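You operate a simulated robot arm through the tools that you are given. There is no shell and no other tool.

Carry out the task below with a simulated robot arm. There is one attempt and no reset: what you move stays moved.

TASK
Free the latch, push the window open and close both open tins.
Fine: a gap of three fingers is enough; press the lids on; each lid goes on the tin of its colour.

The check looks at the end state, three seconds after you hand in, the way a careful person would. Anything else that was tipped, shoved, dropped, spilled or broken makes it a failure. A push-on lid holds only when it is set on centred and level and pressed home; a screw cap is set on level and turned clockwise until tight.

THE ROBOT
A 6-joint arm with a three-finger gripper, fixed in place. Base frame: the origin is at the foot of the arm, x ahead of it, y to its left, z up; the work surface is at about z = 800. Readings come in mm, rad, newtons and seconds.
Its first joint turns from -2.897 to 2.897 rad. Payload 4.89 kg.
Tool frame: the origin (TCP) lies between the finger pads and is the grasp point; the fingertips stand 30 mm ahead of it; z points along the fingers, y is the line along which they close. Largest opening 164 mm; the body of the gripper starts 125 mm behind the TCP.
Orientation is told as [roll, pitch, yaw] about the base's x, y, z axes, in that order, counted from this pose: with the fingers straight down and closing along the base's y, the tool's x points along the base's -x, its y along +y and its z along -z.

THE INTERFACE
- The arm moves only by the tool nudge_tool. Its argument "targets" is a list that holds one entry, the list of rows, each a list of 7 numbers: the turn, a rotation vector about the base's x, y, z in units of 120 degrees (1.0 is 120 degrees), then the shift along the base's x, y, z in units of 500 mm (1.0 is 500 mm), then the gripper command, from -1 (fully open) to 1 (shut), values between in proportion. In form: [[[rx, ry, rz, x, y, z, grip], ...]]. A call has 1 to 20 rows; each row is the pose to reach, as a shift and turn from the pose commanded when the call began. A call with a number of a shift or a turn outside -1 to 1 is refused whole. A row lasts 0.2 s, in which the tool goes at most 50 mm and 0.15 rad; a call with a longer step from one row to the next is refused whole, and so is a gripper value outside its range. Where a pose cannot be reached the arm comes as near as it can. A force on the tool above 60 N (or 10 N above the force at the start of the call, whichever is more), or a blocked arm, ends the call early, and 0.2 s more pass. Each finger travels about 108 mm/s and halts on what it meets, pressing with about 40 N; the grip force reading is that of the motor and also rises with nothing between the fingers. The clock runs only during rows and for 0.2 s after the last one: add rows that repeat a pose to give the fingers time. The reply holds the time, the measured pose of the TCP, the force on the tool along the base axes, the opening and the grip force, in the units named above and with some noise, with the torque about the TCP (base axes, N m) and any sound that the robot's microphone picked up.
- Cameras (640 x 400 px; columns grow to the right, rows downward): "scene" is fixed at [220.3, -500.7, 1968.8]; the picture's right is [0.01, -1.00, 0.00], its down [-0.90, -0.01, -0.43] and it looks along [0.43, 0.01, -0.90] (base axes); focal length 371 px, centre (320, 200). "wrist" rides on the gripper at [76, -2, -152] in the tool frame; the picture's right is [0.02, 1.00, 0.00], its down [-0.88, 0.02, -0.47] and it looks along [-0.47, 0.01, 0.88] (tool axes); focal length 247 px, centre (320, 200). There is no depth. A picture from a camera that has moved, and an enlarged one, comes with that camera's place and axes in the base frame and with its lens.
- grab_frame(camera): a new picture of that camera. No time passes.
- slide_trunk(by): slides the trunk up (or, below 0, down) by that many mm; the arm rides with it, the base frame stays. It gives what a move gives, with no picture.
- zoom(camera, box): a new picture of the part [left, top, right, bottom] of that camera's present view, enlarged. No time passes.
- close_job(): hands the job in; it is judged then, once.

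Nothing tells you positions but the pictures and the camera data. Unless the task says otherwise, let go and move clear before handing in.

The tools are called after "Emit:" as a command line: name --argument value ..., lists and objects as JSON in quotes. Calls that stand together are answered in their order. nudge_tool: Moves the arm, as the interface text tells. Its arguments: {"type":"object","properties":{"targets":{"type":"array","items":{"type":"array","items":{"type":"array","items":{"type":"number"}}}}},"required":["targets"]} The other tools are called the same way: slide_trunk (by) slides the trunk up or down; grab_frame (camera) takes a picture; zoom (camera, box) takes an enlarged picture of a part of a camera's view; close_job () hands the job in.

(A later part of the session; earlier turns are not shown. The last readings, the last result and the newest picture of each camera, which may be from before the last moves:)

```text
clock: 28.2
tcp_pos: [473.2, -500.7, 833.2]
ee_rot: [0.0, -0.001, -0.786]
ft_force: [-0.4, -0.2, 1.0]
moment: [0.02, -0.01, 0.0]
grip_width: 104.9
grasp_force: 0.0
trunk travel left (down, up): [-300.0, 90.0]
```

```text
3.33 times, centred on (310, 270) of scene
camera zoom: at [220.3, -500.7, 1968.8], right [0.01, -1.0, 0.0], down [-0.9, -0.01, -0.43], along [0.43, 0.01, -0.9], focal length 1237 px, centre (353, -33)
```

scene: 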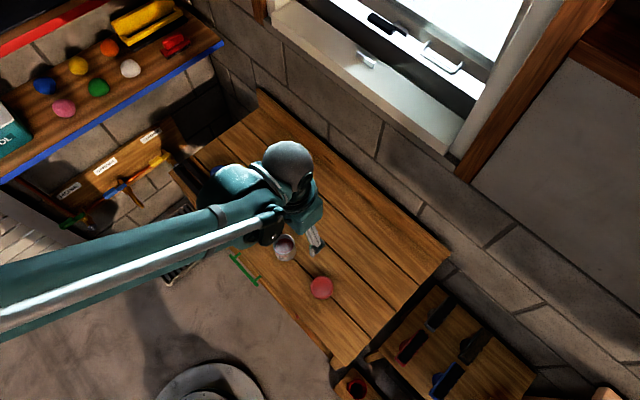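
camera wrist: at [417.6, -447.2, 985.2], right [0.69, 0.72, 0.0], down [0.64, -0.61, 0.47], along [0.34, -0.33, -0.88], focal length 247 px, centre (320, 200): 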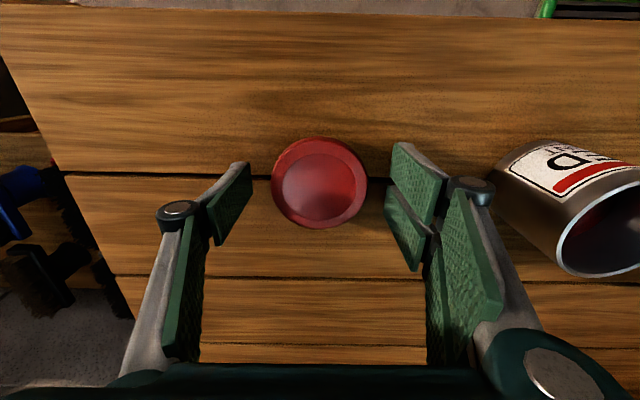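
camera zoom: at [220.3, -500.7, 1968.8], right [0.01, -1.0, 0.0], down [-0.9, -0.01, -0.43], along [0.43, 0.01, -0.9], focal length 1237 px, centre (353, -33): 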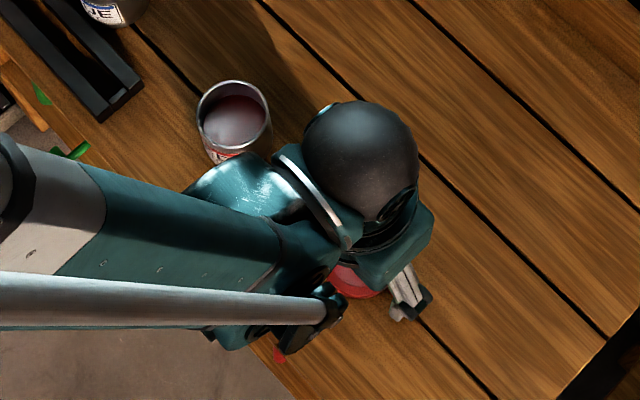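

The lid is centred under the TCP and the fingers hang clear on both sides. I'll close on it.

Emit:
nudge_tool --targets '[[[0, 0, 0, 0, 0, 0, 0.0], [0, 0, 0, 0, 0, 0, 0.2], [0, 0, 0, 0, 0, 0, 1], [0, 0, 0, 0, 0, 0, 1], [0, 0, 0, 0, 0, 0, 1]]]'

Emit:
zoom --camera "wrist" --box '[220, 120, 420, 245]'

```text
clock: 29.4
tcp_pos: [473.0, -500.6, 834.5]
ee_rot: [0.001, -0.001, -0.787]
ft_force: [0.5, 0.3, -0.3]
moment: [-0.02, 0.01, -0.03]
grip_width: 68.3
grasp_force: 40.0
trunk travel left (down, up): [-300.0, 90.0]
```

```text
3.20 times, centred on (320, 182) of wrist
camera zoom: at [417.5, -447.1, 985.4], right [0.69, 0.72, 0.0], down [0.64, -0.61, 0.47], along [0.34, -0.33, -0.88], focal length 790 px, centre (320, 256)
```

zoom: 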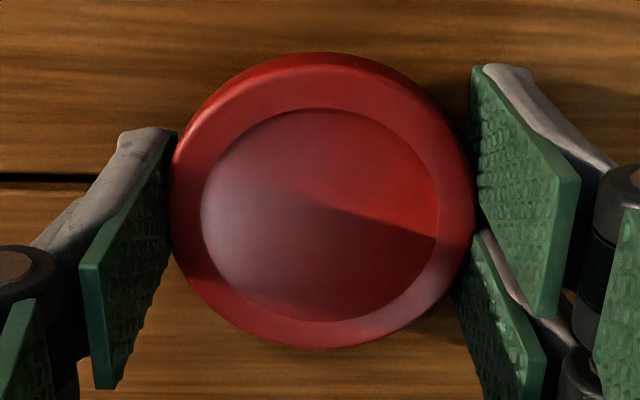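

Grip closed at 68 mm on the lid. Before carrying it I want an unobstructed measurement of the tin from directly above, so I'll release the lid, rise and go look at the red tin.

Emit:
nudge_tool --targets '[[[0, 0, 0, 0, 0, 0, 0.0], [0, 0, 0, 0, 0, 0, -0.28], [0, 0, 0, 0, 0, 0, -0.28], [0, 0, 0, 0, 0, 0.06, -0.28], [0, 0, 0, 0, 0, 0.14, -0.28], [0, 0, 0, 0, 0, 0.22, -0.28], [0, 0, 0, 0.04, 0.042, 0.29, -0.28], [0, 0, 0, 0.09, 0.096, 0.3, -0.28], [0, 0, 0, 0.14, 0.149, 0.3, -0.28], [0, 0, 0, 0.19, 0.201, 0.3, -0.28], [0, 0, 0, 0.227, 0.24, 0.3, -0.28]]]'

Emit:
grab_frame --camera "wrist"

Emit:
zoom --camera "wrist" --box '[220, 90, 420, 215]'

```text
clock: 31.8
tcp_pos: [584.1, -381.0, 983.2]
ee_rot: [0.001, 0.0, -0.785]
ft_force: [-0.1, -0.5, 1.0]
moment: [0.05, -0.05, -0.01]
grip_width: 105.0
grasp_force: 0.1
trunk travel left (down, up): [-300.0, 90.0]
```

```text
taken
camera wrist: at [530.3, -327.4, 1135.1], right [0.69, 0.72, 0.0], down [0.64, -0.61, 0.47], along [0.34, -0.33, -0.88], focal length 247 px, centre (320, 200)
```

wrist: 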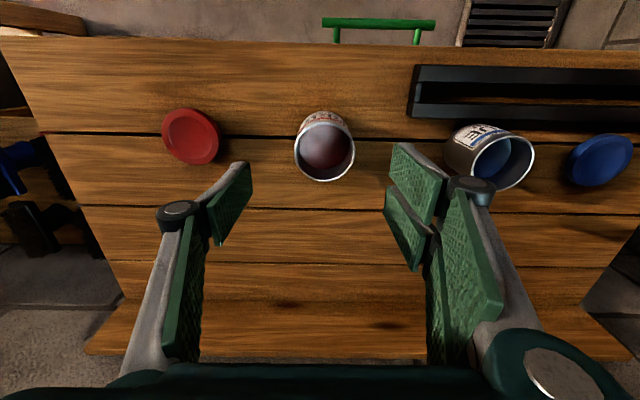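

```text
3.20 times, centred on (320, 152) of wrist
camera zoom: at [530.3, -327.4, 1135.1], right [0.69, 0.72, 0.0], down [0.64, -0.61, 0.47], along [0.34, -0.33, -0.88], focal length 790 px, centre (320, 352)
```

zoom: 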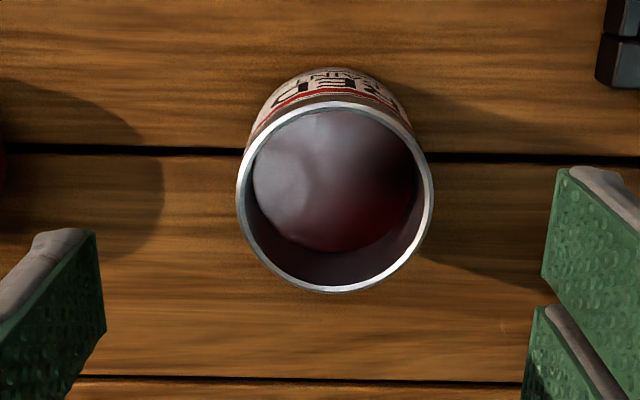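

The tin rim appears a few mm to the +w side of the TCP. I'll shift over it and go 60 mm lower (fingertips still above the rim) to pin down its centre and height.

Emit:
nudge_tool --targets '[[[0, 0, 0, 0.0144, 0.0044, 0, -0.28], [0, 0, 0, 0.0144, 0.0044, -0.04, -0.28], [0, 0, 0, 0.0144, 0.0044, -0.08, -0.28], [0, 0, 0, 0.0144, 0.0044, -0.12, -0.28]]]'

Emit:
grab_frame --camera "wrist"

Emit:
zoom --camera "wrist" --box '[220, 110, 420, 235]'

```text
clock: 32.8
tcp_pos: [594.6, -378.0, 923.1]
ee_rot: [0.002, 0.002, -0.785]
ft_force: [0.0, 0.2, 0.4]
moment: [0.01, -0.03, -0.01]
grip_width: 104.9
grasp_force: 0.0
trunk travel left (down, up): [-300.0, 90.0]
```

```text
taken
camera wrist: at [538.5, -325.5, 1074.8], right [0.69, 0.72, 0.0], down [0.64, -0.61, 0.47], along [0.34, -0.33, -0.88], focal length 247 px, centre (320, 200)
```

wrist: 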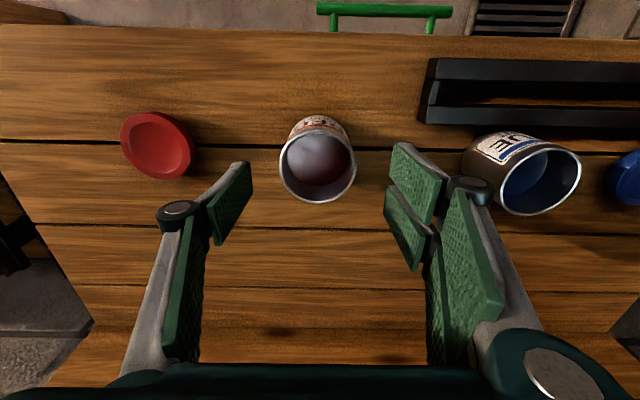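

```text
3.20 times, centred on (320, 172) of wrist
camera zoom: at [538.5, -325.5, 1074.8], right [0.69, 0.72, 0.0], down [0.64, -0.61, 0.47], along [0.34, -0.33, -0.88], focal length 790 px, centre (320, 288)
```

zoom: 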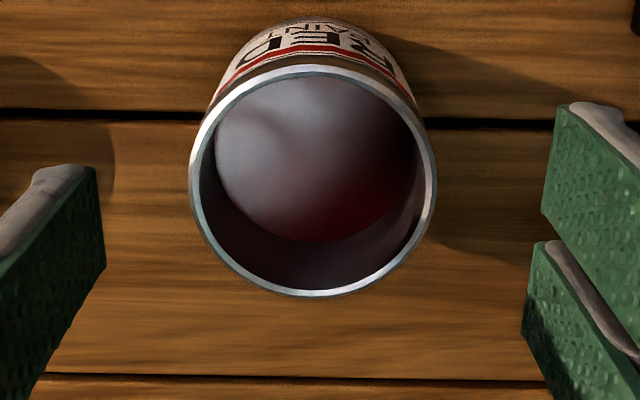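

The rim height estimate (~872) affects how I read the position, so I'll view the tin with the camera straight above it (tool shifted 76 mm along n), where height errors cancel.

Emit:
nudge_tool --targets '[[[0, 0, 0, 0.027, -0.03, 0, -0.28], [0, 0, 0, 0.054, -0.06, 0, -0.28], [0, 0, 0, 0.081, -0.09, 0, -0.28], [0, 0, 0, 0.1041, -0.1109, 0, -0.28], [0, 0, 0, 0.1041, -0.1109, 0, -0.28]]]'

Emit:
grab_frame --camera "wrist"

Emit:
zoom --camera "wrist" --box '[220, 10, 420, 135]'

```text
clock: 34.0
tcp_pos: [646.5, -434.3, 924.2]
ee_rot: [0.001, -0.002, -0.785]
ft_force: [0.6, 0.0, 0.4]
moment: [0.04, 0.0, 0.01]
grip_width: 104.8
grasp_force: 0.0
trunk travel left (down, up): [-300.0, 90.0]
```

```text
taken
camera wrist: at [590.5, -380.6, 1075.6], right [0.69, 0.72, 0.0], down [0.64, -0.61, 0.47], along [0.34, -0.33, -0.88], focal length 247 px, centre (320, 200)
```

wrist: 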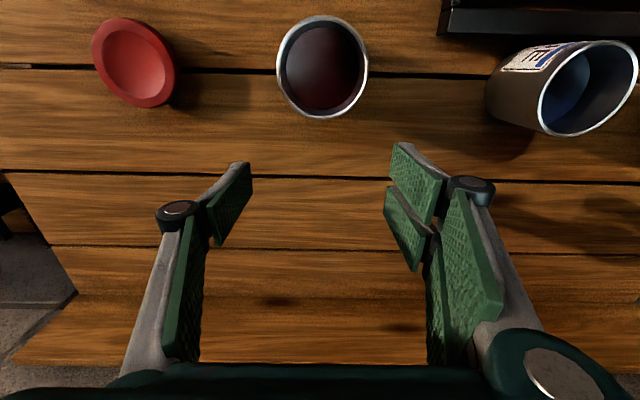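

```text
3.20 times, centred on (320, 72) of wrist
camera zoom: at [590.5, -380.6, 1075.6], right [0.69, 0.72, 0.0], down [0.64, -0.61, 0.47], along [0.34, -0.33, -0.88], focal length 790 px, centre (320, 608)
```

zoom: 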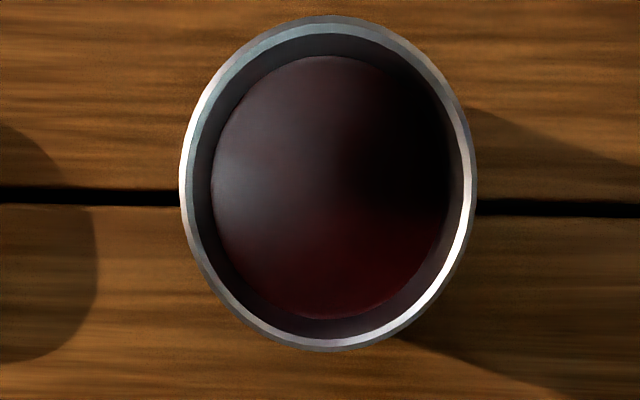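

The overhead view puts the tin centre 1.9 mm ahead and rim at z≈873 with about 67 mm diameter. The lid's height is less certain, so let me look at the lid from the side.

Emit:
zoom --camera "wrist" --box '[60, 0, 220, 125]'

Emit:
zoom --camera "scene" --box '[295, 262, 347, 312]'

```text
3.20 times, centred on (140, 62) of wrist
camera zoom: at [590.5, -380.6, 1075.6], right [0.69, 0.72, 0.0], down [0.64, -0.61, 0.47], along [0.34, -0.33, -0.88], focal length 790 px, centre (896, 640)
```

zoom: 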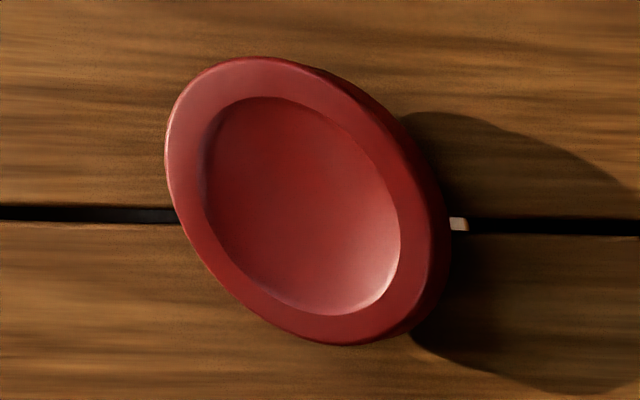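

```text
8.00 times, centred on (321, 287) of scene
camera zoom: at [220.3, -500.7, 1968.8], right [0.01, -1.0, 0.0], down [-0.9, -0.01, -0.43], along [0.43, 0.01, -0.9], focal length 2968 px, centre (312, -496)
```

zoom: 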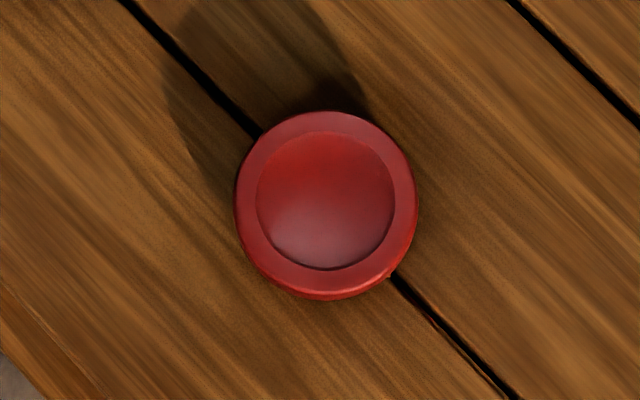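

The lid's thickness isn't clear from these, so I'll take the same straight-overhead view of the lid that I took of the tin.

Emit:
nudge_tool --targets '[[[0, 0, 0, -0.0476, -0.0482, -0.0136, -0.28], [0, 0, 0, -0.0952, -0.0964, -0.0272, -0.28], [0, 0, 0, -0.1428, -0.1446, -0.0408, -0.28], [0, 0, 0, -0.1904, -0.1928, -0.0544, -0.28], [0, 0, 0, -0.2379, -0.2411, -0.068, -0.28], [0, 0, 0, -0.2379, -0.2411, -0.068, -0.28]]]'

Emit:
zoom --camera "wrist" --box '[220, 10, 420, 135]'

```text
clock: 35.4
tcp_pos: [526.4, -554.9, 889.4]
ee_rot: [0.002, 0.001, -0.786]
ft_force: [-0.3, -0.2, 0.0]
moment: [0.03, -0.05, -0.02]
grip_width: 105.2
grasp_force: 0.0
trunk travel left (down, up): [-300.0, 90.0]
```

```text
3.20 times, centred on (320, 72) of wrist
camera zoom: at [470.9, -501.0, 1041.7], right [0.69, 0.72, 0.0], down [0.64, -0.61, 0.47], along [0.34, -0.33, -0.88], focal length 790 px, centre (320, 608)
```

zoom: 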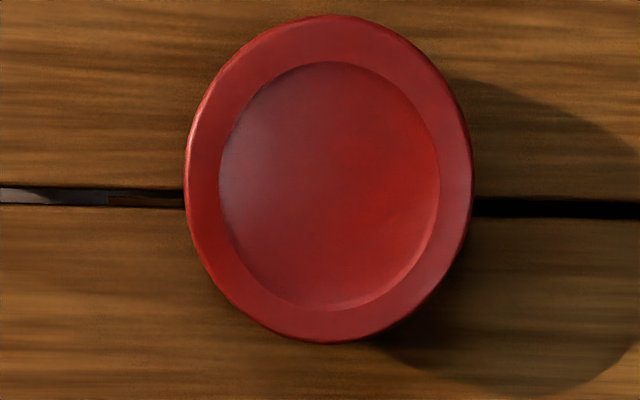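

Lid centre relative to my grasp pose is (+1.2, 0) mm in (n, w), top near z≈823, and the tin rim is at z≈873, so I can line them up by commanded offsets. Now I return to the lid, descend and grip it.

Emit:
nudge_tool --targets '[[[0, 0, 0, -0.04, 0.04, 0, -0.28], [0, 0, 0, -0.08, 0.08, 0, -0.28], [0, 0, 0, -0.1075, 0.1075, 0, -0.28], [0, 0, 0, -0.1075, 0.1075, 0, -0.28], [0, 0, 0, -0.1075, 0.1075, -0.04, -0.28], [0, 0, 0, -0.1075, 0.1075, -0.08, -0.28], [0, 0, 0, -0.1075, 0.1075, -0.112, -0.28], [0, 0, 0, -0.1075, 0.1075, -0.112, 0.0], [0, 0, 0, -0.1075, 0.1075, -0.112, 0.15], [0, 0, 0, -0.1075, 0.1075, -0.112, 1], [0, 0, 0, -0.1075, 0.1075, -0.112, 1], [0, 0, 0, -0.1075, 0.1075, -0.112, 1]]]'

Emit:
zoom --camera "wrist" --box '[220, 120, 420, 245]'

```text
clock: 38.0
tcp_pos: [473.6, -499.8, 833.4]
ee_rot: [-0.001, 0.0, -0.786]
ft_force: [0.0, 0.1, 0.0]
moment: [0.03, -0.03, 0.01]
grip_width: 68.4
grasp_force: 40.1
trunk travel left (down, up): [-300.0, 90.0]
```

```text
3.20 times, centred on (320, 182) of wrist
camera zoom: at [417.5, -447.1, 984.9], right [0.69, 0.72, 0.0], down [0.64, -0.61, 0.47], along [0.34, -0.33, -0.88], focal length 790 px, centre (320, 256)
```

zoom: 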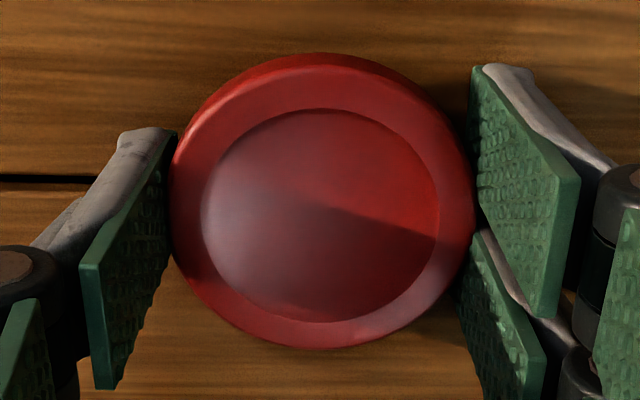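

Same grip as before. I'll lift the lid 120 mm and carry it over the red tin.

Emit:
nudge_tool --targets '[[[0, 0, 0, 0, 0, 0.03, 1], [0, 0, 0, 0, 0, 0.09, 1], [0, 0, 0, 0, 0, 0.16, 1], [0, 0, 0, 0, 0, 0.22, 1], [0, 0, 0, 0.02, 0.02, 0.24, 1], [0, 0, 0, 0.06, 0.0602, 0.24, 1], [0, 0, 0, 0.11, 0.1105, 0.24, 1], [0, 0, 0, 0.16, 0.1607, 0.24, 1], [0, 0, 0, 0.2, 0.2008, 0.24, 1], [0, 0, 0, 0.228, 0.229, 0.24, 1], [0, 0, 0, 0.2387, 0.2397, 0.24, 1], [0, 0, 0, 0.2387, 0.2397, 0.24, 1]]]'

Emit:
grab_frame --camera "wrist"

Emit:
zoom --camera "wrist" --box '[220, 100, 420, 225]'

Emit:
zoom --camera "scene" --box '[220, 180, 380, 300]'

```text
clock: 40.6
tcp_pos: [591.2, -381.0, 953.7]
ee_rot: [0.0, 0.0, -0.786]
ft_force: [0.6, -0.9, -0.1]
moment: [0.02, 0.02, 0.01]
grip_width: 68.4
grasp_force: 40.1
trunk travel left (down, up): [-300.0, 90.0]
```

```text
taken
camera wrist: at [536.8, -327.4, 1105.3], right [0.69, 0.72, 0.0], down [0.64, -0.61, 0.47], along [0.34, -0.33, -0.88], focal length 247 px, centre (320, 200)
```

wrist: 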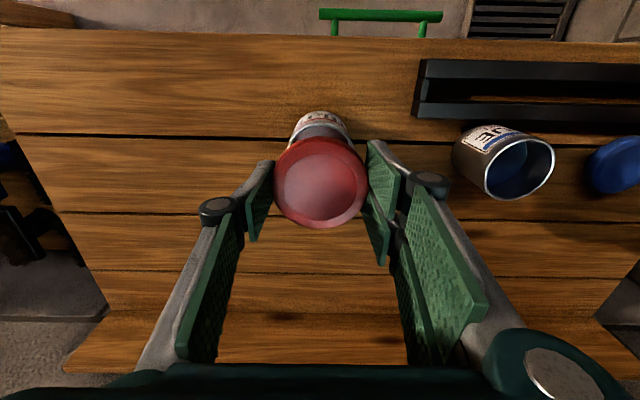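

```text
3.20 times, centred on (320, 162) of wrist
camera zoom: at [536.8, -327.4, 1105.3], right [0.69, 0.72, 0.0], down [0.64, -0.61, 0.47], along [0.34, -0.33, -0.88], focal length 790 px, centre (320, 320)
```

zoom: 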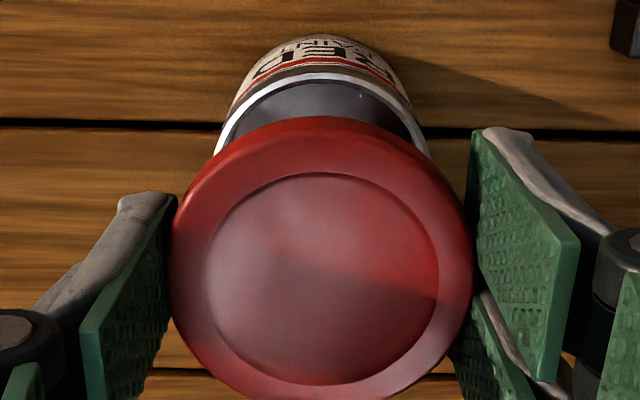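

```text
3.33 times, centred on (300, 240) of scene
camera zoom: at [220.3, -500.7, 1968.8], right [0.01, -1.0, 0.0], down [-0.9, -0.01, -0.43], along [0.43, 0.01, -0.9], focal length 1237 px, centre (387, 67)
```

zoom: 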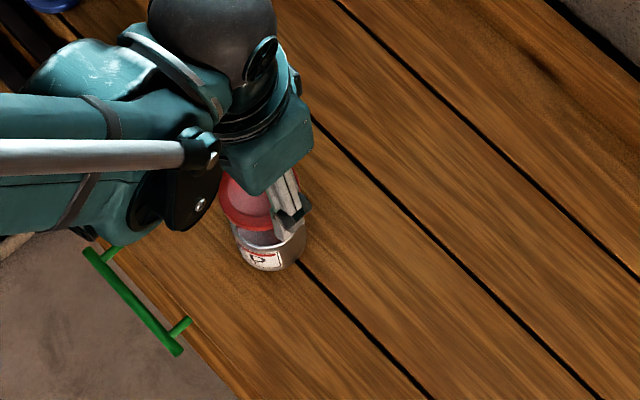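

The lid is level and lines up with the tin in the view. I'll lower to just above the rim, then continue in 2 mm steps, watching the force.

Emit:
nudge_tool --targets '[[[0, 0, 0, 0, 0, -0.03, 1], [0, 0, 0, 0, 0, -0.055, 1], [0, 0, 0, 0, 0, -0.072, 1], [0, 0, 0, 0, 0, -0.08, 1]]]'

Emit:
zoom --camera "wrist" --box '[220, 100, 420, 225]'

```text
clock: 41.6
tcp_pos: [591.6, -381.0, 912.9]
ee_rot: [-0.001, 0.0, -0.784]
ft_force: [-0.2, 0.3, 0.6]
moment: [-0.01, 0.01, 0.0]
grip_width: 68.2
grasp_force: 39.7
trunk travel left (down, up): [-300.0, 90.0]
```

```text
3.20 times, centred on (320, 162) of wrist
camera zoom: at [536.6, -327.4, 1065.3], right [0.69, 0.72, 0.0], down [0.64, -0.61, 0.47], along [0.34, -0.33, -0.88], focal length 790 px, centre (320, 320)
```

zoom: 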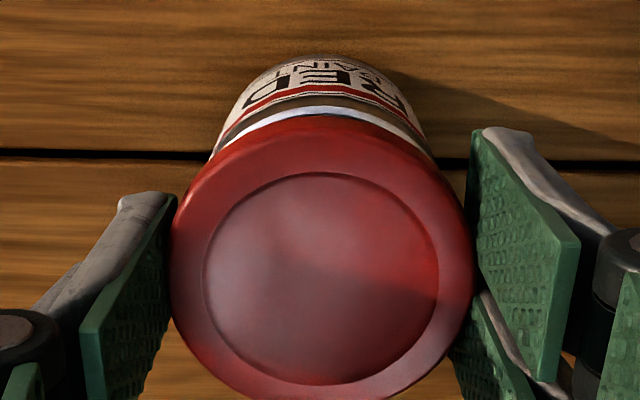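

Still just above the rim with no contact. Lowering slowly.

Emit:
nudge_tool --targets '[[[0, 0, 0, 0, 0, -0.003, 1], [0, 0, 0, 0, 0, -0.006, 1], [0, 0, 0, 0, 0, -0.009, 1], [0, 0, 0, 0, 0, -0.012, 1]]]'

Emit:
zoom --camera "wrist" --box '[220, 100, 420, 225]'

```text
clock: 42.6
tcp_pos: [591.9, -380.6, 907.1]
ee_rot: [0.0, -0.001, -0.786]
ft_force: [-0.3, -0.2, -0.5]
moment: [0.02, -0.01, 0.0]
grip_width: 68.5
grasp_force: 39.8
trunk travel left (down, up): [-300.0, 90.0]
```

```text
3.20 times, centred on (320, 162) of wrist
camera zoom: at [537.0, -327.8, 1059.2], right [0.69, 0.72, 0.0], down [0.64, -0.61, 0.47], along [0.34, -0.33, -0.88], focal length 790 px, centre (320, 320)
```

zoom: 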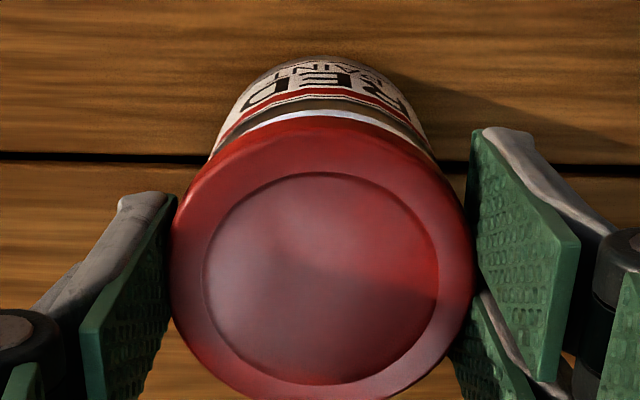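

No contact yet at TCP z≈908. Continuing down in small steps.

Emit:
nudge_tool --targets '[[[0, 0, 0, 0, 0, -0.003, 1], [0, 0, 0, 0, 0, -0.006, 1], [0, 0, 0, 0, 0, -0.009, 1], [0, 0, 0, 0, 0, -0.012, 1]]]'

Emit:
zoom --camera "wrist" --box '[220, 100, 420, 225]'

```text
clock: 43.6
tcp_pos: [591.6, -381.5, 901.7]
ee_rot: [-0.001, 0.001, -0.784]
ft_force: [1.0, -0.7, 2.0]
moment: [0.02, -0.08, 0.04]
grip_width: 68.3
grasp_force: 39.6
trunk travel left (down, up): [-300.0, 90.0]
```

```text
3.20 times, centred on (320, 162) of wrist
camera zoom: at [537.0, -327.8, 1053.3], right [0.69, 0.72, 0.0], down [0.64, -0.61, 0.47], along [0.34, -0.33, -0.88], focal length 790 px, centre (320, 320)
```

zoom: 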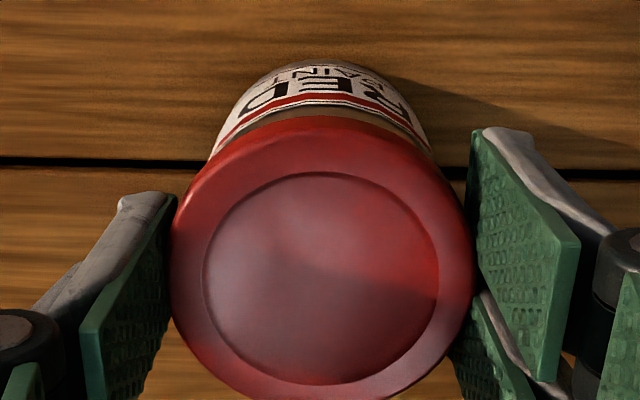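

A light contact of about 2 N is appearing at TCP z≈902. I'll press on in 1 mm steps.

Emit:
nudge_tool --targets '[[[0, 0, 0, 0, 0, -0.002, 1], [0, 0, 0, 0, 0, -0.004, 1], [0, 0, 0, 0, 0, -0.006, 1]]]'

Emit:
zoom --camera "wrist" --box '[220, 100, 420, 225]'

```text
clock: 44.5
tcp_pos: [592.4, -379.8, 900.8]
ee_rot: [0.001, -0.003, -0.785]
ft_force: [1.3, 0.3, 44.2]
moment: [0.31, -0.59, -0.03]
grip_width: 68.4
grasp_force: 40.0
trunk travel left (down, up): [-300.0, 90.0]
stopped in row 3: the force on the tool passed its limit at 63 N (the readings are from after the stop); the commanded pose is now the measured one
```

```text
3.20 times, centred on (320, 162) of wrist
camera zoom: at [536.5, -327.3, 1052.4], right [0.69, 0.72, 0.0], down [0.64, -0.61, 0.48], along [0.34, -0.33, -0.88], focal length 790 px, centre (320, 320)
```

zoom: 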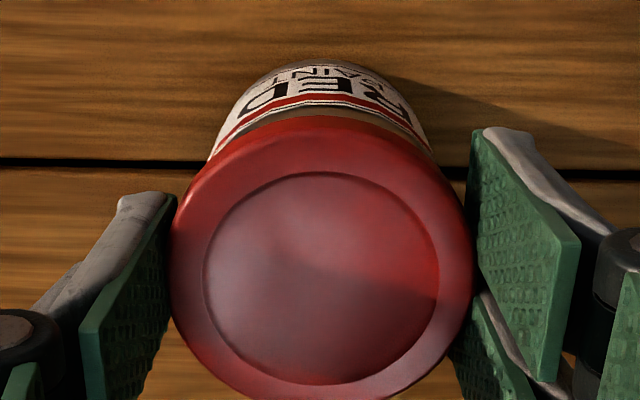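

Contact built up quickly to 63 N, with the moment suggesting it's off-centre toward +w. I'll look at it from the scene camera before deciding.

Emit:
zoom --camera "scene" --box '[250, 210, 330, 280]'

Emit:
zoom --camera "wrist" --box '[270, 105, 370, 165]'

```text
5.71 times, centred on (290, 245) of scene
camera zoom: at [220.3, -500.7, 1968.8], right [0.01, -1.0, 0.0], down [-0.9, -0.01, -0.43], along [0.43, 0.01, -0.9], focal length 2120 px, centre (491, -57)
```

zoom: 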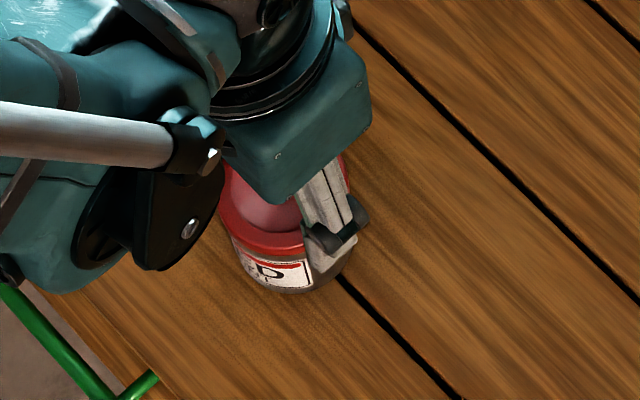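

```text
6.40 times, centred on (320, 135) of wrist
camera zoom: at [536.5, -327.3, 1052.4], right [0.69, 0.72, 0.0], down [0.64, -0.61, 0.48], along [0.34, -0.33, -0.88], focal length 1581 px, centre (320, 616)
```

zoom: 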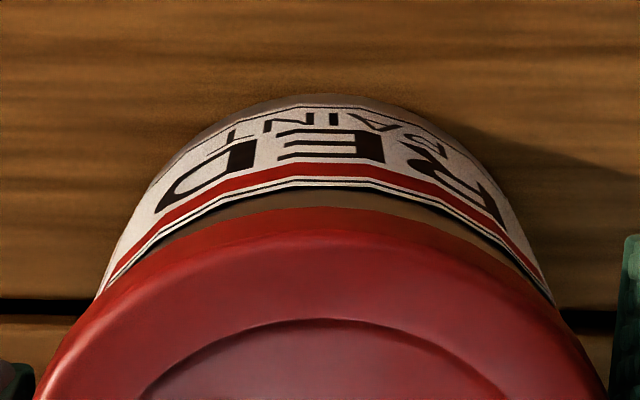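

The geometry hints that the lid may have a narrower plug below its flange, so I need to know its profile before pressing harder. I'll lift it off and turn the tool horizontal so the scene camera sees the lid edge-on.

Emit:
nudge_tool --targets '[[[0, 0, 0, 0, 0, 0.006, 1], [0, 0, 0, 0, 0, 0.03, 1], [0, 0, 0, 0, 0, 0.08, 1], [0, 0, 0, 0, 0, 0.15, 1], [0, 0, 0, 0, 0, 0.24, 1], [0, 0, 0, 0, 0, 0.32, 1]]]'

Emit:
zoom --camera "wrist" --box '[220, 70, 420, 225]'

```text
clock: 45.9
tcp_pos: [593.7, -381.4, 1059.8]
ee_rot: [0.001, -0.002, -0.784]
ft_force: [-0.2, -0.8, 0.1]
moment: [0.05, 0.07, 0.0]
grip_width: 68.6
grasp_force: 40.2
trunk travel left (down, up): [-300.0, 90.0]
```

```text
2.58 times, centred on (320, 148) of wrist
camera zoom: at [537.7, -328.3, 1211.5], right [0.69, 0.72, 0.0], down [0.64, -0.61, 0.47], along [0.34, -0.33, -0.88], focal length 637 px, centre (320, 336)
```

zoom: 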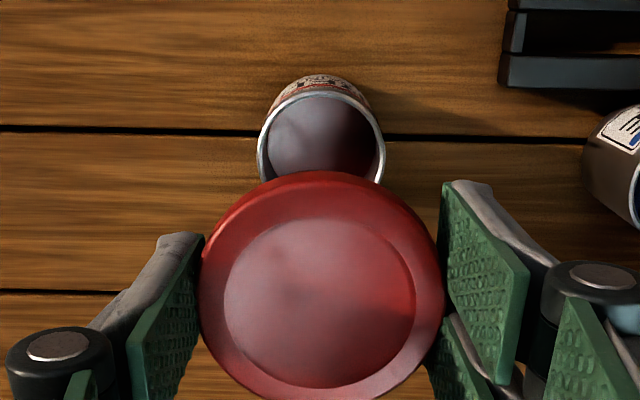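

Lid is off and still held. Now turning the tool up 80° to see the lid's profile.

Emit:
nudge_tool --targets '[[[-0.0471, -0.0471, 0, 0, 0, 0, 1], [-0.0943, -0.0943, 0, 0, 0, 0, 1], [-0.1414, -0.1414, 0, 0, 0, 0, 1], [-0.1885, -0.1885, 0, 0, 0, 0, 1], [-0.2357, -0.2357, 0, 0, 0, 0, 1], [-0.2828, -0.2828, 0, 0, 0, 0, 1], [-0.3299, -0.3299, 0, 0, 0, 0, 1], [-0.377, -0.377, 0, 0, 0, 0, 1], [-0.4242, -0.4242, 0, 0, 0, 0, 1], [-0.4713, -0.4713, 0, 0, 0, 0, 1]]]'

Emit:
grab_frame --camera "scene"

Emit:
zoom --camera "scene" --box '[250, 170, 350, 250]'

```text
clock: 48.0
tcp_pos: [648.9, -408.9, 1208.2]
ee_rot: [-0.001, -1.383, -0.784]
ft_force: [0.2, -0.7, -0.1]
moment: [0.0, 0.05, 0.0]
grip_width: 68.4
grasp_force: 39.7
out of reach, approached as far as the arm can: row 6, 7, 8, 9, 10
trunk travel left (down, up): [-300.0, 90.0]
```

```text
taken
```

scene: 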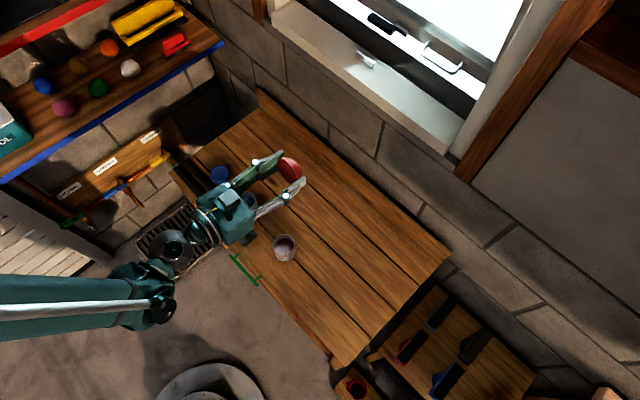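

```text
5.00 times, centred on (300, 210) of scene
camera zoom: at [220.3, -500.7, 1968.8], right [0.01, -1.0, 0.0], down [-0.9, -0.01, -0.43], along [0.43, 0.01, -0.9], focal length 1855 px, centre (420, 150)
```

zoom: 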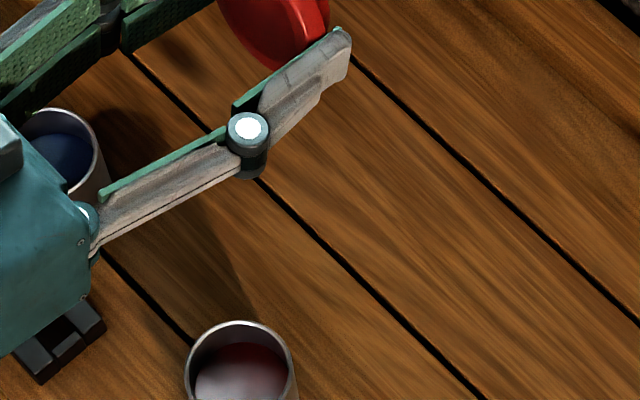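

The arm had to shift to a reachable pose, which is fine. Zooming on the lid profile.

Emit:
zoom --camera "scene" --box '[265, 145, 320, 185]'

Emit:
grab_frame --camera "wrist"

```text
10.00 times, centred on (292, 165) of scene
camera zoom: at [220.3, -500.7, 1968.8], right [0.01, -1.0, 0.0], down [-0.9, -0.01, -0.43], along [0.43, 0.01, -0.9], focal length 3711 px, centre (595, 550)
```

zoom: 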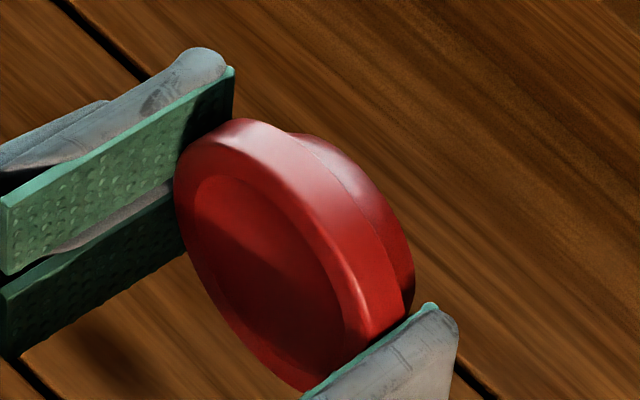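

```text
taken
camera wrist: at [532.5, -294.3, 1161.8], right [0.7, 0.71, -0.02], down [-0.2, 0.23, 0.95], along [0.68, -0.67, 0.3], focal length 247 px, centre (320, 200)
```

wrist: 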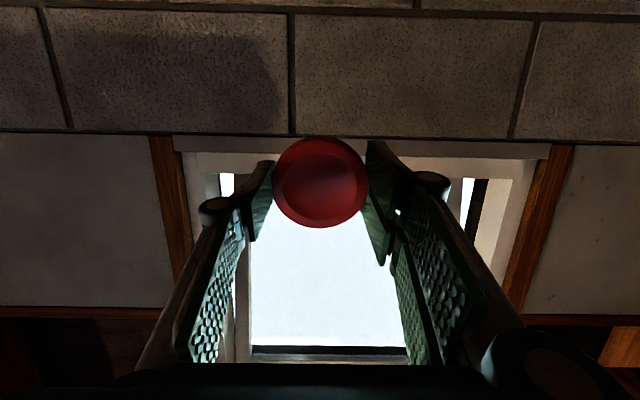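

The lid is a flange with a narrower plug beneath, so the plug must go into the tin's mouth. Let me zoom closer to get the flange and plug dimensions.

Emit:
zoom --camera "scene" --box '[274, 152, 310, 186]'

Emit:
zoom --camera "scene" --box '[264, 228, 304, 266]'

```text
11.76 times, centred on (292, 169) of scene
camera zoom: at [220.3, -500.7, 1968.8], right [0.01, -1.0, 0.0], down [-0.9, -0.01, -0.43], along [0.43, 0.01, -0.9], focal length 4365 px, centre (649, 565)
```

zoom: 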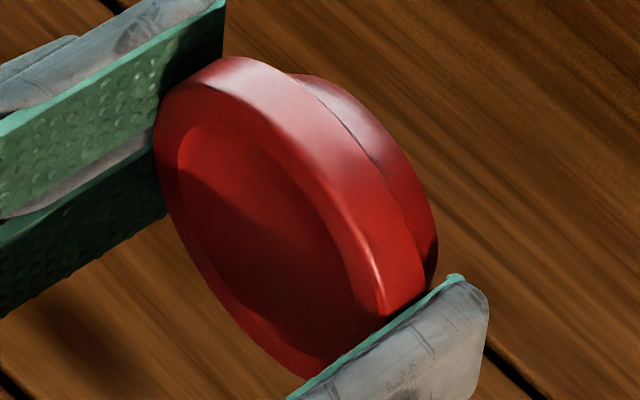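

```text
10.53 times, centred on (284, 247) of scene
camera zoom: at [220.3, -500.7, 1968.8], right [0.01, -1.0, 0.0], down [-0.9, -0.01, -0.43], along [0.43, 0.01, -0.9], focal length 3906 px, centre (699, -295)
```

zoom: 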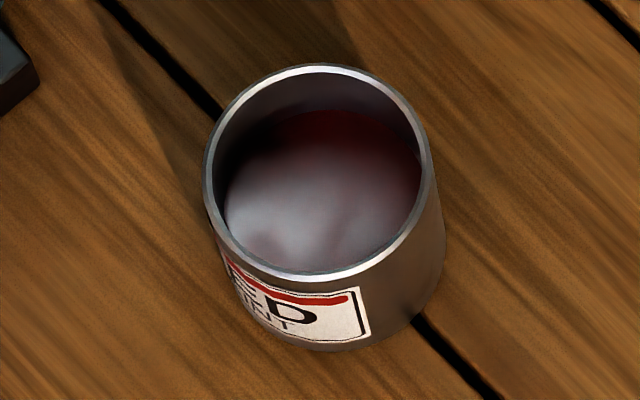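

Now it's clear: the lid has an ~11 mm flange over an ~11 mm plug, and my fingertips reached below the flange and landed on the tin's rim. I need to re-grip higher, so first turn the tool back down.

Emit:
nudge_tool --targets '[[[0.0471, 0.0471, 0, 0, 0, 0, 1], [0.0943, 0.0943, 0, 0, 0, 0, 1], [0.1414, 0.1414, 0, 0, 0, 0, 1], [0.1885, 0.1885, 0, 0, 0, 0, 1], [0.2357, 0.2357, 0, 0, 0, 0, 1], [0.2828, 0.2828, 0, 0, 0, 0, 1], [0.3299, 0.3299, 0, 0, 0, 0, 1], [0.377, 0.377, 0, 0, 0, 0, 1], [0.4242, 0.4242, 0, 0, 0, 0, 1], [0.4713, 0.4713, 0, 0, 0, 0, 1]]]'

Emit:
grab_frame --camera "wrist"

```text
clock: 50.2
tcp_pos: [650.4, -408.3, 1209.6]
ee_rot: [0.0, 0.001, -0.786]
ft_force: [-1.1, 0.4, 0.2]
moment: [-0.08, -0.2, -0.01]
grip_width: 68.3
grasp_force: 39.9
trunk travel left (down, up): [-300.0, 90.0]
```

```text
taken
camera wrist: at [594.2, -355.2, 1361.7], right [0.69, 0.72, 0.0], down [0.64, -0.61, 0.47], along [0.34, -0.33, -0.88], focal length 247 px, centre (320, 200)
```

wrist: 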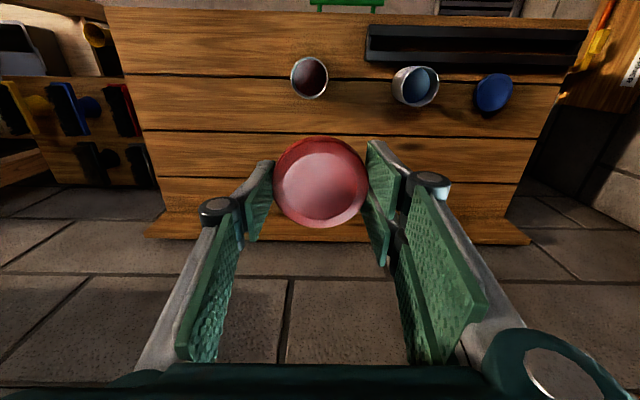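

Back to tool-down. I'll carry the lid back to its original spot on the bench.

Emit:
nudge_tool --targets '[[[0, 0, 0, -0.0394, -0.0205, -0.0688, 1], [0, 0, 0, -0.0788, -0.041, -0.1376, 1], [0, 0, 0, -0.1183, -0.0615, -0.2064, 1], [0, 0, 0, -0.1577, -0.082, -0.2752, 1], [0, 0, 0, -0.1971, -0.1024, -0.344, 1], [0, 0, 0, -0.2365, -0.1229, -0.4128, 1], [0, 0, 0, -0.276, -0.1434, -0.4816, 1], [0, 0, 0, -0.3154, -0.1639, -0.5504, 1], [0, 0, 0, -0.3548, -0.1844, -0.6192, 1], [0, 0, 0, -0.3548, -0.1844, -0.6192, 1]]]'

Emit:
grab_frame --camera "wrist"

```text
clock: 52.5
tcp_pos: [471.6, -501.9, 900.1]
ee_rot: [-0.001, -0.001, -0.785]
ft_force: [0.2, -1.4, -1.8]
moment: [0.09, 0.02, 0.02]
grip_width: 68.4
grasp_force: 39.5
trunk travel left (down, up): [-300.0, 90.0]
```

```text
taken
camera wrist: at [416.1, -448.6, 1050.8], right [0.69, 0.72, 0.0], down [0.64, -0.61, 0.47], along [0.34, -0.33, -0.88], focal length 247 px, centre (320, 200)
```

wrist: 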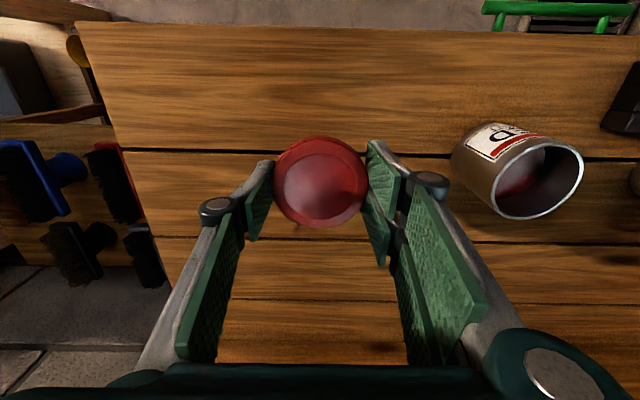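

Lowering the lid to the bench, slowly at the end.

Emit:
nudge_tool --targets '[[[0, 0, 0, 0, 0, -0.05, 1], [0, 0, 0, 0, 0, -0.09, 1], [0, 0, 0, 0, 0, -0.112, 1], [0, 0, 0, 0, 0, -0.122, 1], [0, 0, 0, 0, 0, -0.126, 1], [0, 0, 0, 0, 0, -0.129, 1]]]'

```text
clock: 53.9
tcp_pos: [471.3, -501.5, 834.1]
ee_rot: [0.001, -0.001, -0.785]
ft_force: [-0.9, -0.1, 0.5]
moment: [0.0, 0.0, 0.01]
grip_width: 68.5
grasp_force: 40.0
trunk travel left (down, up): [-300.0, 90.0]
```

Emit:
nudge_tool --targets '[[[0, 0, 0, 0, 0, -0.001, 1], [0, 0, 0, 0, 0, -0.002, 1]]]'

```text
clock: 54.5
tcp_pos: [472.6, -502.3, 835.2]
ee_rot: [0.0, -0.002, -0.786]
ft_force: [1.4, -1.7, 12.3]
moment: [0.08, -0.25, -0.08]
grip_width: 68.4
grasp_force: 39.9
trunk travel left (down, up): [-300.0, 90.0]
```

The lid touches the bench (12 N). I'll open, raise 10 mm so the fingertips sit just above the flange's underside, and look.

Emit:
nudge_tool --targets '[[[0, 0, 0, 0, 0, 0, 0.0], [0, 0, 0, 0, 0, 0, -0.28], [0, 0, 0, 0, 0, 0, -0.28], [0, 0, 0, 0, 0, 0.01, -0.28], [0, 0, 0, 0, 0, 0.021, -0.28], [0, 0, 0, 0, 0, 0.021, -0.28]]]'

Emit:
zoom --camera "wrist" --box '[220, 120, 420, 245]'

```text
clock: 55.9
tcp_pos: [473.1, -500.7, 845.1]
ee_rot: [0.001, -0.002, -0.785]
ft_force: [0.8, 0.3, -0.1]
moment: [0.0, -0.05, 0.04]
grip_width: 105.1
grasp_force: 0.1
trunk travel left (down, up): [-300.0, 90.0]
```

```text
3.20 times, centred on (320, 182) of wrist
camera zoom: at [416.9, -447.9, 996.4], right [0.69, 0.72, 0.0], down [0.64, -0.61, 0.47], along [0.34, -0.33, -0.88], focal length 790 px, centre (320, 256)
```

zoom: 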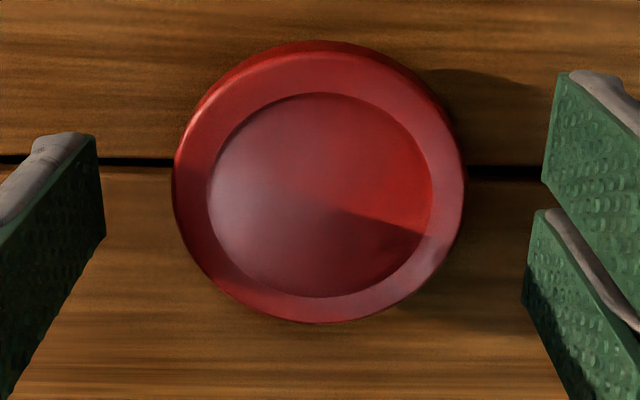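

The lid rests in place, centred under the TCP. Before gripping, I'll re-measure the tin from overhead in the current command frame so the offset is exact.

Emit:
nudge_tool --targets '[[[0, 0, 0, 0, 0, 0.06, -0.28], [0, 0, 0, 0, 0, 0.12, -0.28], [0, 0, 0, 0.03, 0.0116, 0.159, -0.28], [0, 0, 0, 0.1, 0.0387, 0.159, -0.28], [0, 0, 0, 0.18, 0.0696, 0.159, -0.28], [0, 0, 0, 0.26, 0.1006, 0.159, -0.28], [0, 0, 0, 0.33, 0.1276, 0.159, -0.28], [0, 0, 0, 0.3454, 0.1336, 0.159, -0.28], [0, 0, 0, 0.3454, 0.1336, 0.159, -0.28]]]'

Emit:
zoom --camera "wrist" --box '[220, 10, 420, 135]'

```text
clock: 57.9
tcp_pos: [646.7, -435.0, 924.2]
ee_rot: [-0.001, -0.001, -0.785]
ft_force: [0.3, 0.6, 0.0]
moment: [-0.04, 0.01, 0.02]
grip_width: 105.1
grasp_force: 0.0
trunk travel left (down, up): [-300.0, 90.0]
```

```text
3.20 times, centred on (320, 72) of wrist
camera zoom: at [590.9, -380.8, 1076.0], right [0.69, 0.72, 0.0], down [0.64, -0.61, 0.47], along [0.34, -0.33, -0.88], focal length 790 px, centre (320, 608)
```

zoom: 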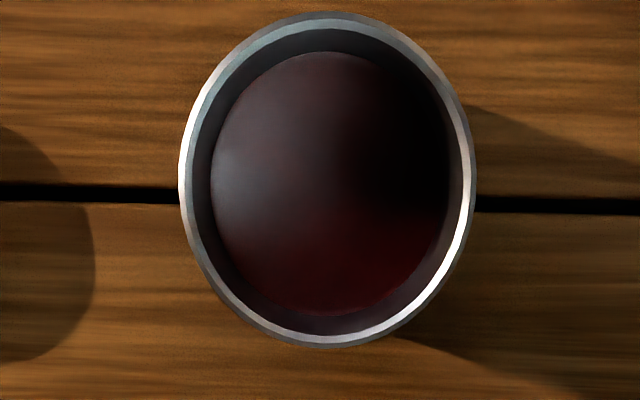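

The tin has not moved; the placement offset from the grasp pose is about (119.2, 120.1) mm. Returning to grip the lid higher up on its flange.

Emit:
nudge_tool --targets '[[[0, 0, 0, -0.08, -0.0309, 0, -0.28], [0, 0, 0, -0.16, -0.0619, 0, -0.28], [0, 0, 0, -0.24, -0.0928, 0, -0.28], [0, 0, 0, -0.32, -0.1238, 0, -0.28], [0, 0, 0, -0.3454, -0.1336, 0, -0.28], [0, 0, 0, -0.3454, -0.1336, -0.05, -0.28], [0, 0, 0, -0.3454, -0.1336, -0.11, -0.28], [0, 0, 0, -0.3454, -0.1336, -0.159, -0.28], [0, 0, 0, -0.3454, -0.1336, -0.159, -0.28], [0, 0, 0, -0.3454, -0.1336, -0.159, 0.0], [0, 0, 0, -0.3454, -0.1336, -0.159, 0.15], [0, 0, 0, -0.3454, -0.1336, -0.159, 1], [0, 0, 0, -0.3454, -0.1336, -0.159, 1], [0, 0, 0, -0.3454, -0.1336, -0.159, 1]]]'

Emit:
zoom --camera "wrist" --box '[220, 120, 420, 245]'

```text
clock: 60.9
tcp_pos: [472.6, -502.5, 845.2]
ee_rot: [0.0, 0.001, -0.786]
ft_force: [0.0, 0.4, 0.5]
moment: [0.05, 0.0, 0.01]
grip_width: 69.1
grasp_force: 40.3
trunk travel left (down, up): [-300.0, 90.0]
```

```text
3.20 times, centred on (320, 182) of wrist
camera zoom: at [417.4, -448.5, 996.4], right [0.69, 0.72, 0.0], down [0.64, -0.61, 0.47], along [0.34, -0.33, -0.88], focal length 790 px, centre (320, 256)
```

zoom: 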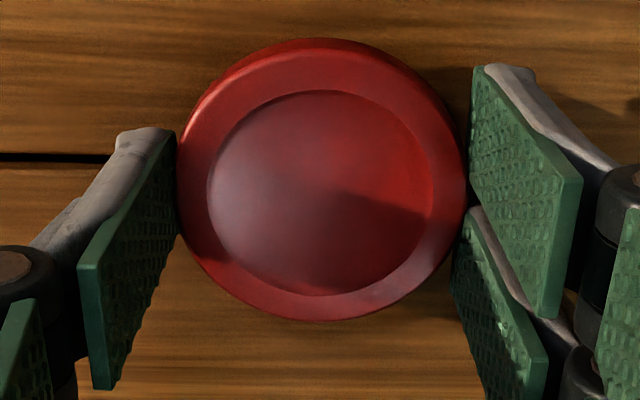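

Gripped at 69 mm on the upper flange. Lifting and carrying it over the red tin again.

Emit:
nudge_tool --targets '[[[0, 0, 0, 0, 0, 0.02, 1], [0, 0, 0, 0, 0, 0.07, 1], [0, 0, 0, 0, 0, 0.14, 1], [0, 0, 0, 0, 0, 0.2, 1], [0, 0, 0, 0.02, 0.0202, 0.22, 1], [0, 0, 0, 0.06, 0.0605, 0.22, 1], [0, 0, 0, 0.11, 0.1109, 0.22, 1], [0, 0, 0, 0.16, 0.1613, 0.22, 1], [0, 0, 0, 0.2, 0.2016, 0.22, 1], [0, 0, 0, 0.228, 0.2298, 0.22, 1], [0, 0, 0, 0.2383, 0.2402, 0.22, 1], [0, 0, 0, 0.2383, 0.2402, 0.22, 1]]]'

Emit:
zoom --camera "wrist" --box '[220, 100, 420, 225]'

```text
clock: 63.5
tcp_pos: [592.7, -381.0, 956.4]
ee_rot: [0.0, -0.001, -0.786]
ft_force: [-0.4, -0.2, -0.3]
moment: [-0.01, 0.01, 0.02]
grip_width: 68.8
grasp_force: 40.1
trunk travel left (down, up): [-300.0, 90.0]
```

```text
3.20 times, centred on (320, 162) of wrist
camera zoom: at [537.4, -327.6, 1107.0], right [0.69, 0.72, 0.0], down [0.64, -0.61, 0.47], along [0.34, -0.33, -0.88], focal length 790 px, centre (320, 320)
```

zoom: 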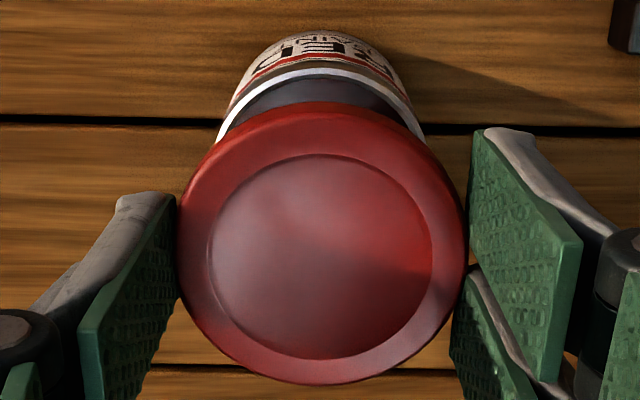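

The lid hangs level over the tin. Lowering to just above plug entry, then in small steps.

Emit:
nudge_tool --targets '[[[0, 0, 0, 0, 0, -0.03, 1], [0, 0, 0, 0, 0, -0.055, 1], [0, 0, 0, 0, 0, -0.07, 1], [0, 0, 0, 0, 0, -0.075, 1], [0, 0, 0, 0, 0, -0.079, 1], [0, 0, 0, 0, 0, -0.083, 1]]]'

```text
clock: 64.8
tcp_pos: [590.1, -380.7, 913.0]
ee_rot: [0.001, -0.002, -0.788]
ft_force: [-0.2, 0.5, -0.4]
moment: [0.01, 0.01, 0.03]
grip_width: 68.8
grasp_force: 40.1
trunk travel left (down, up): [-300.0, 90.0]
```

No contact although the plug's tip should be inside the mouth. Continuing in 1.5 mm steps.

Emit:
nudge_tool --targets '[[[0, 0, 0, 0, 0, -0.003, 1], [0, 0, 0, 0, 0, -0.006, 1], [0, 0, 0, 0, 0, -0.009, 1], [0, 0, 0, 0, 0, -0.012, 1]]]'

Emit:
zoom --camera "wrist" --box '[220, 100, 420, 225]'

```text
clock: 65.8
tcp_pos: [590.6, -381.5, 908.4]
ee_rot: [-0.001, 0.0, -0.784]
ft_force: [1.5, 0.1, -0.7]
moment: [0.0, -0.04, -0.01]
grip_width: 69.0
grasp_force: 39.8
trunk travel left (down, up): [-300.0, 90.0]
```

```text
3.20 times, centred on (320, 162) of wrist
camera zoom: at [536.5, -328.1, 1059.2], right [0.69, 0.72, 0.0], down [0.64, -0.61, 0.47], along [0.34, -0.33, -0.88], focal length 790 px, centre (320, 320)
```

zoom: 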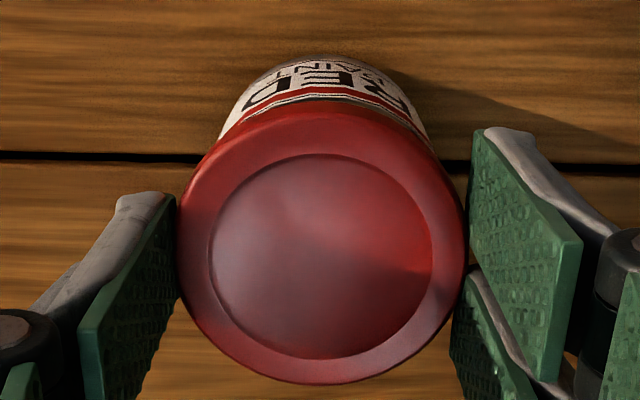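

Emit:
nudge_tool --targets '[[[0, 0, 0, 0, 0, -0.002, 1], [0, 0, 0, 0, 0, -0.004, 1], [0, 0, 0, 0, 0, -0.006, 1]]]'

```text
clock: 66.7
tcp_pos: [591.9, -381.2, 904.8]
ee_rot: [-0.001, -0.004, -0.785]
ft_force: [11.0, -3.6, 30.2]
moment: [-0.16, -0.44, 0.02]
grip_width: 68.9
grasp_force: 39.8
trunk travel left (down, up): [-300.0, 90.0]
heard: snap
```

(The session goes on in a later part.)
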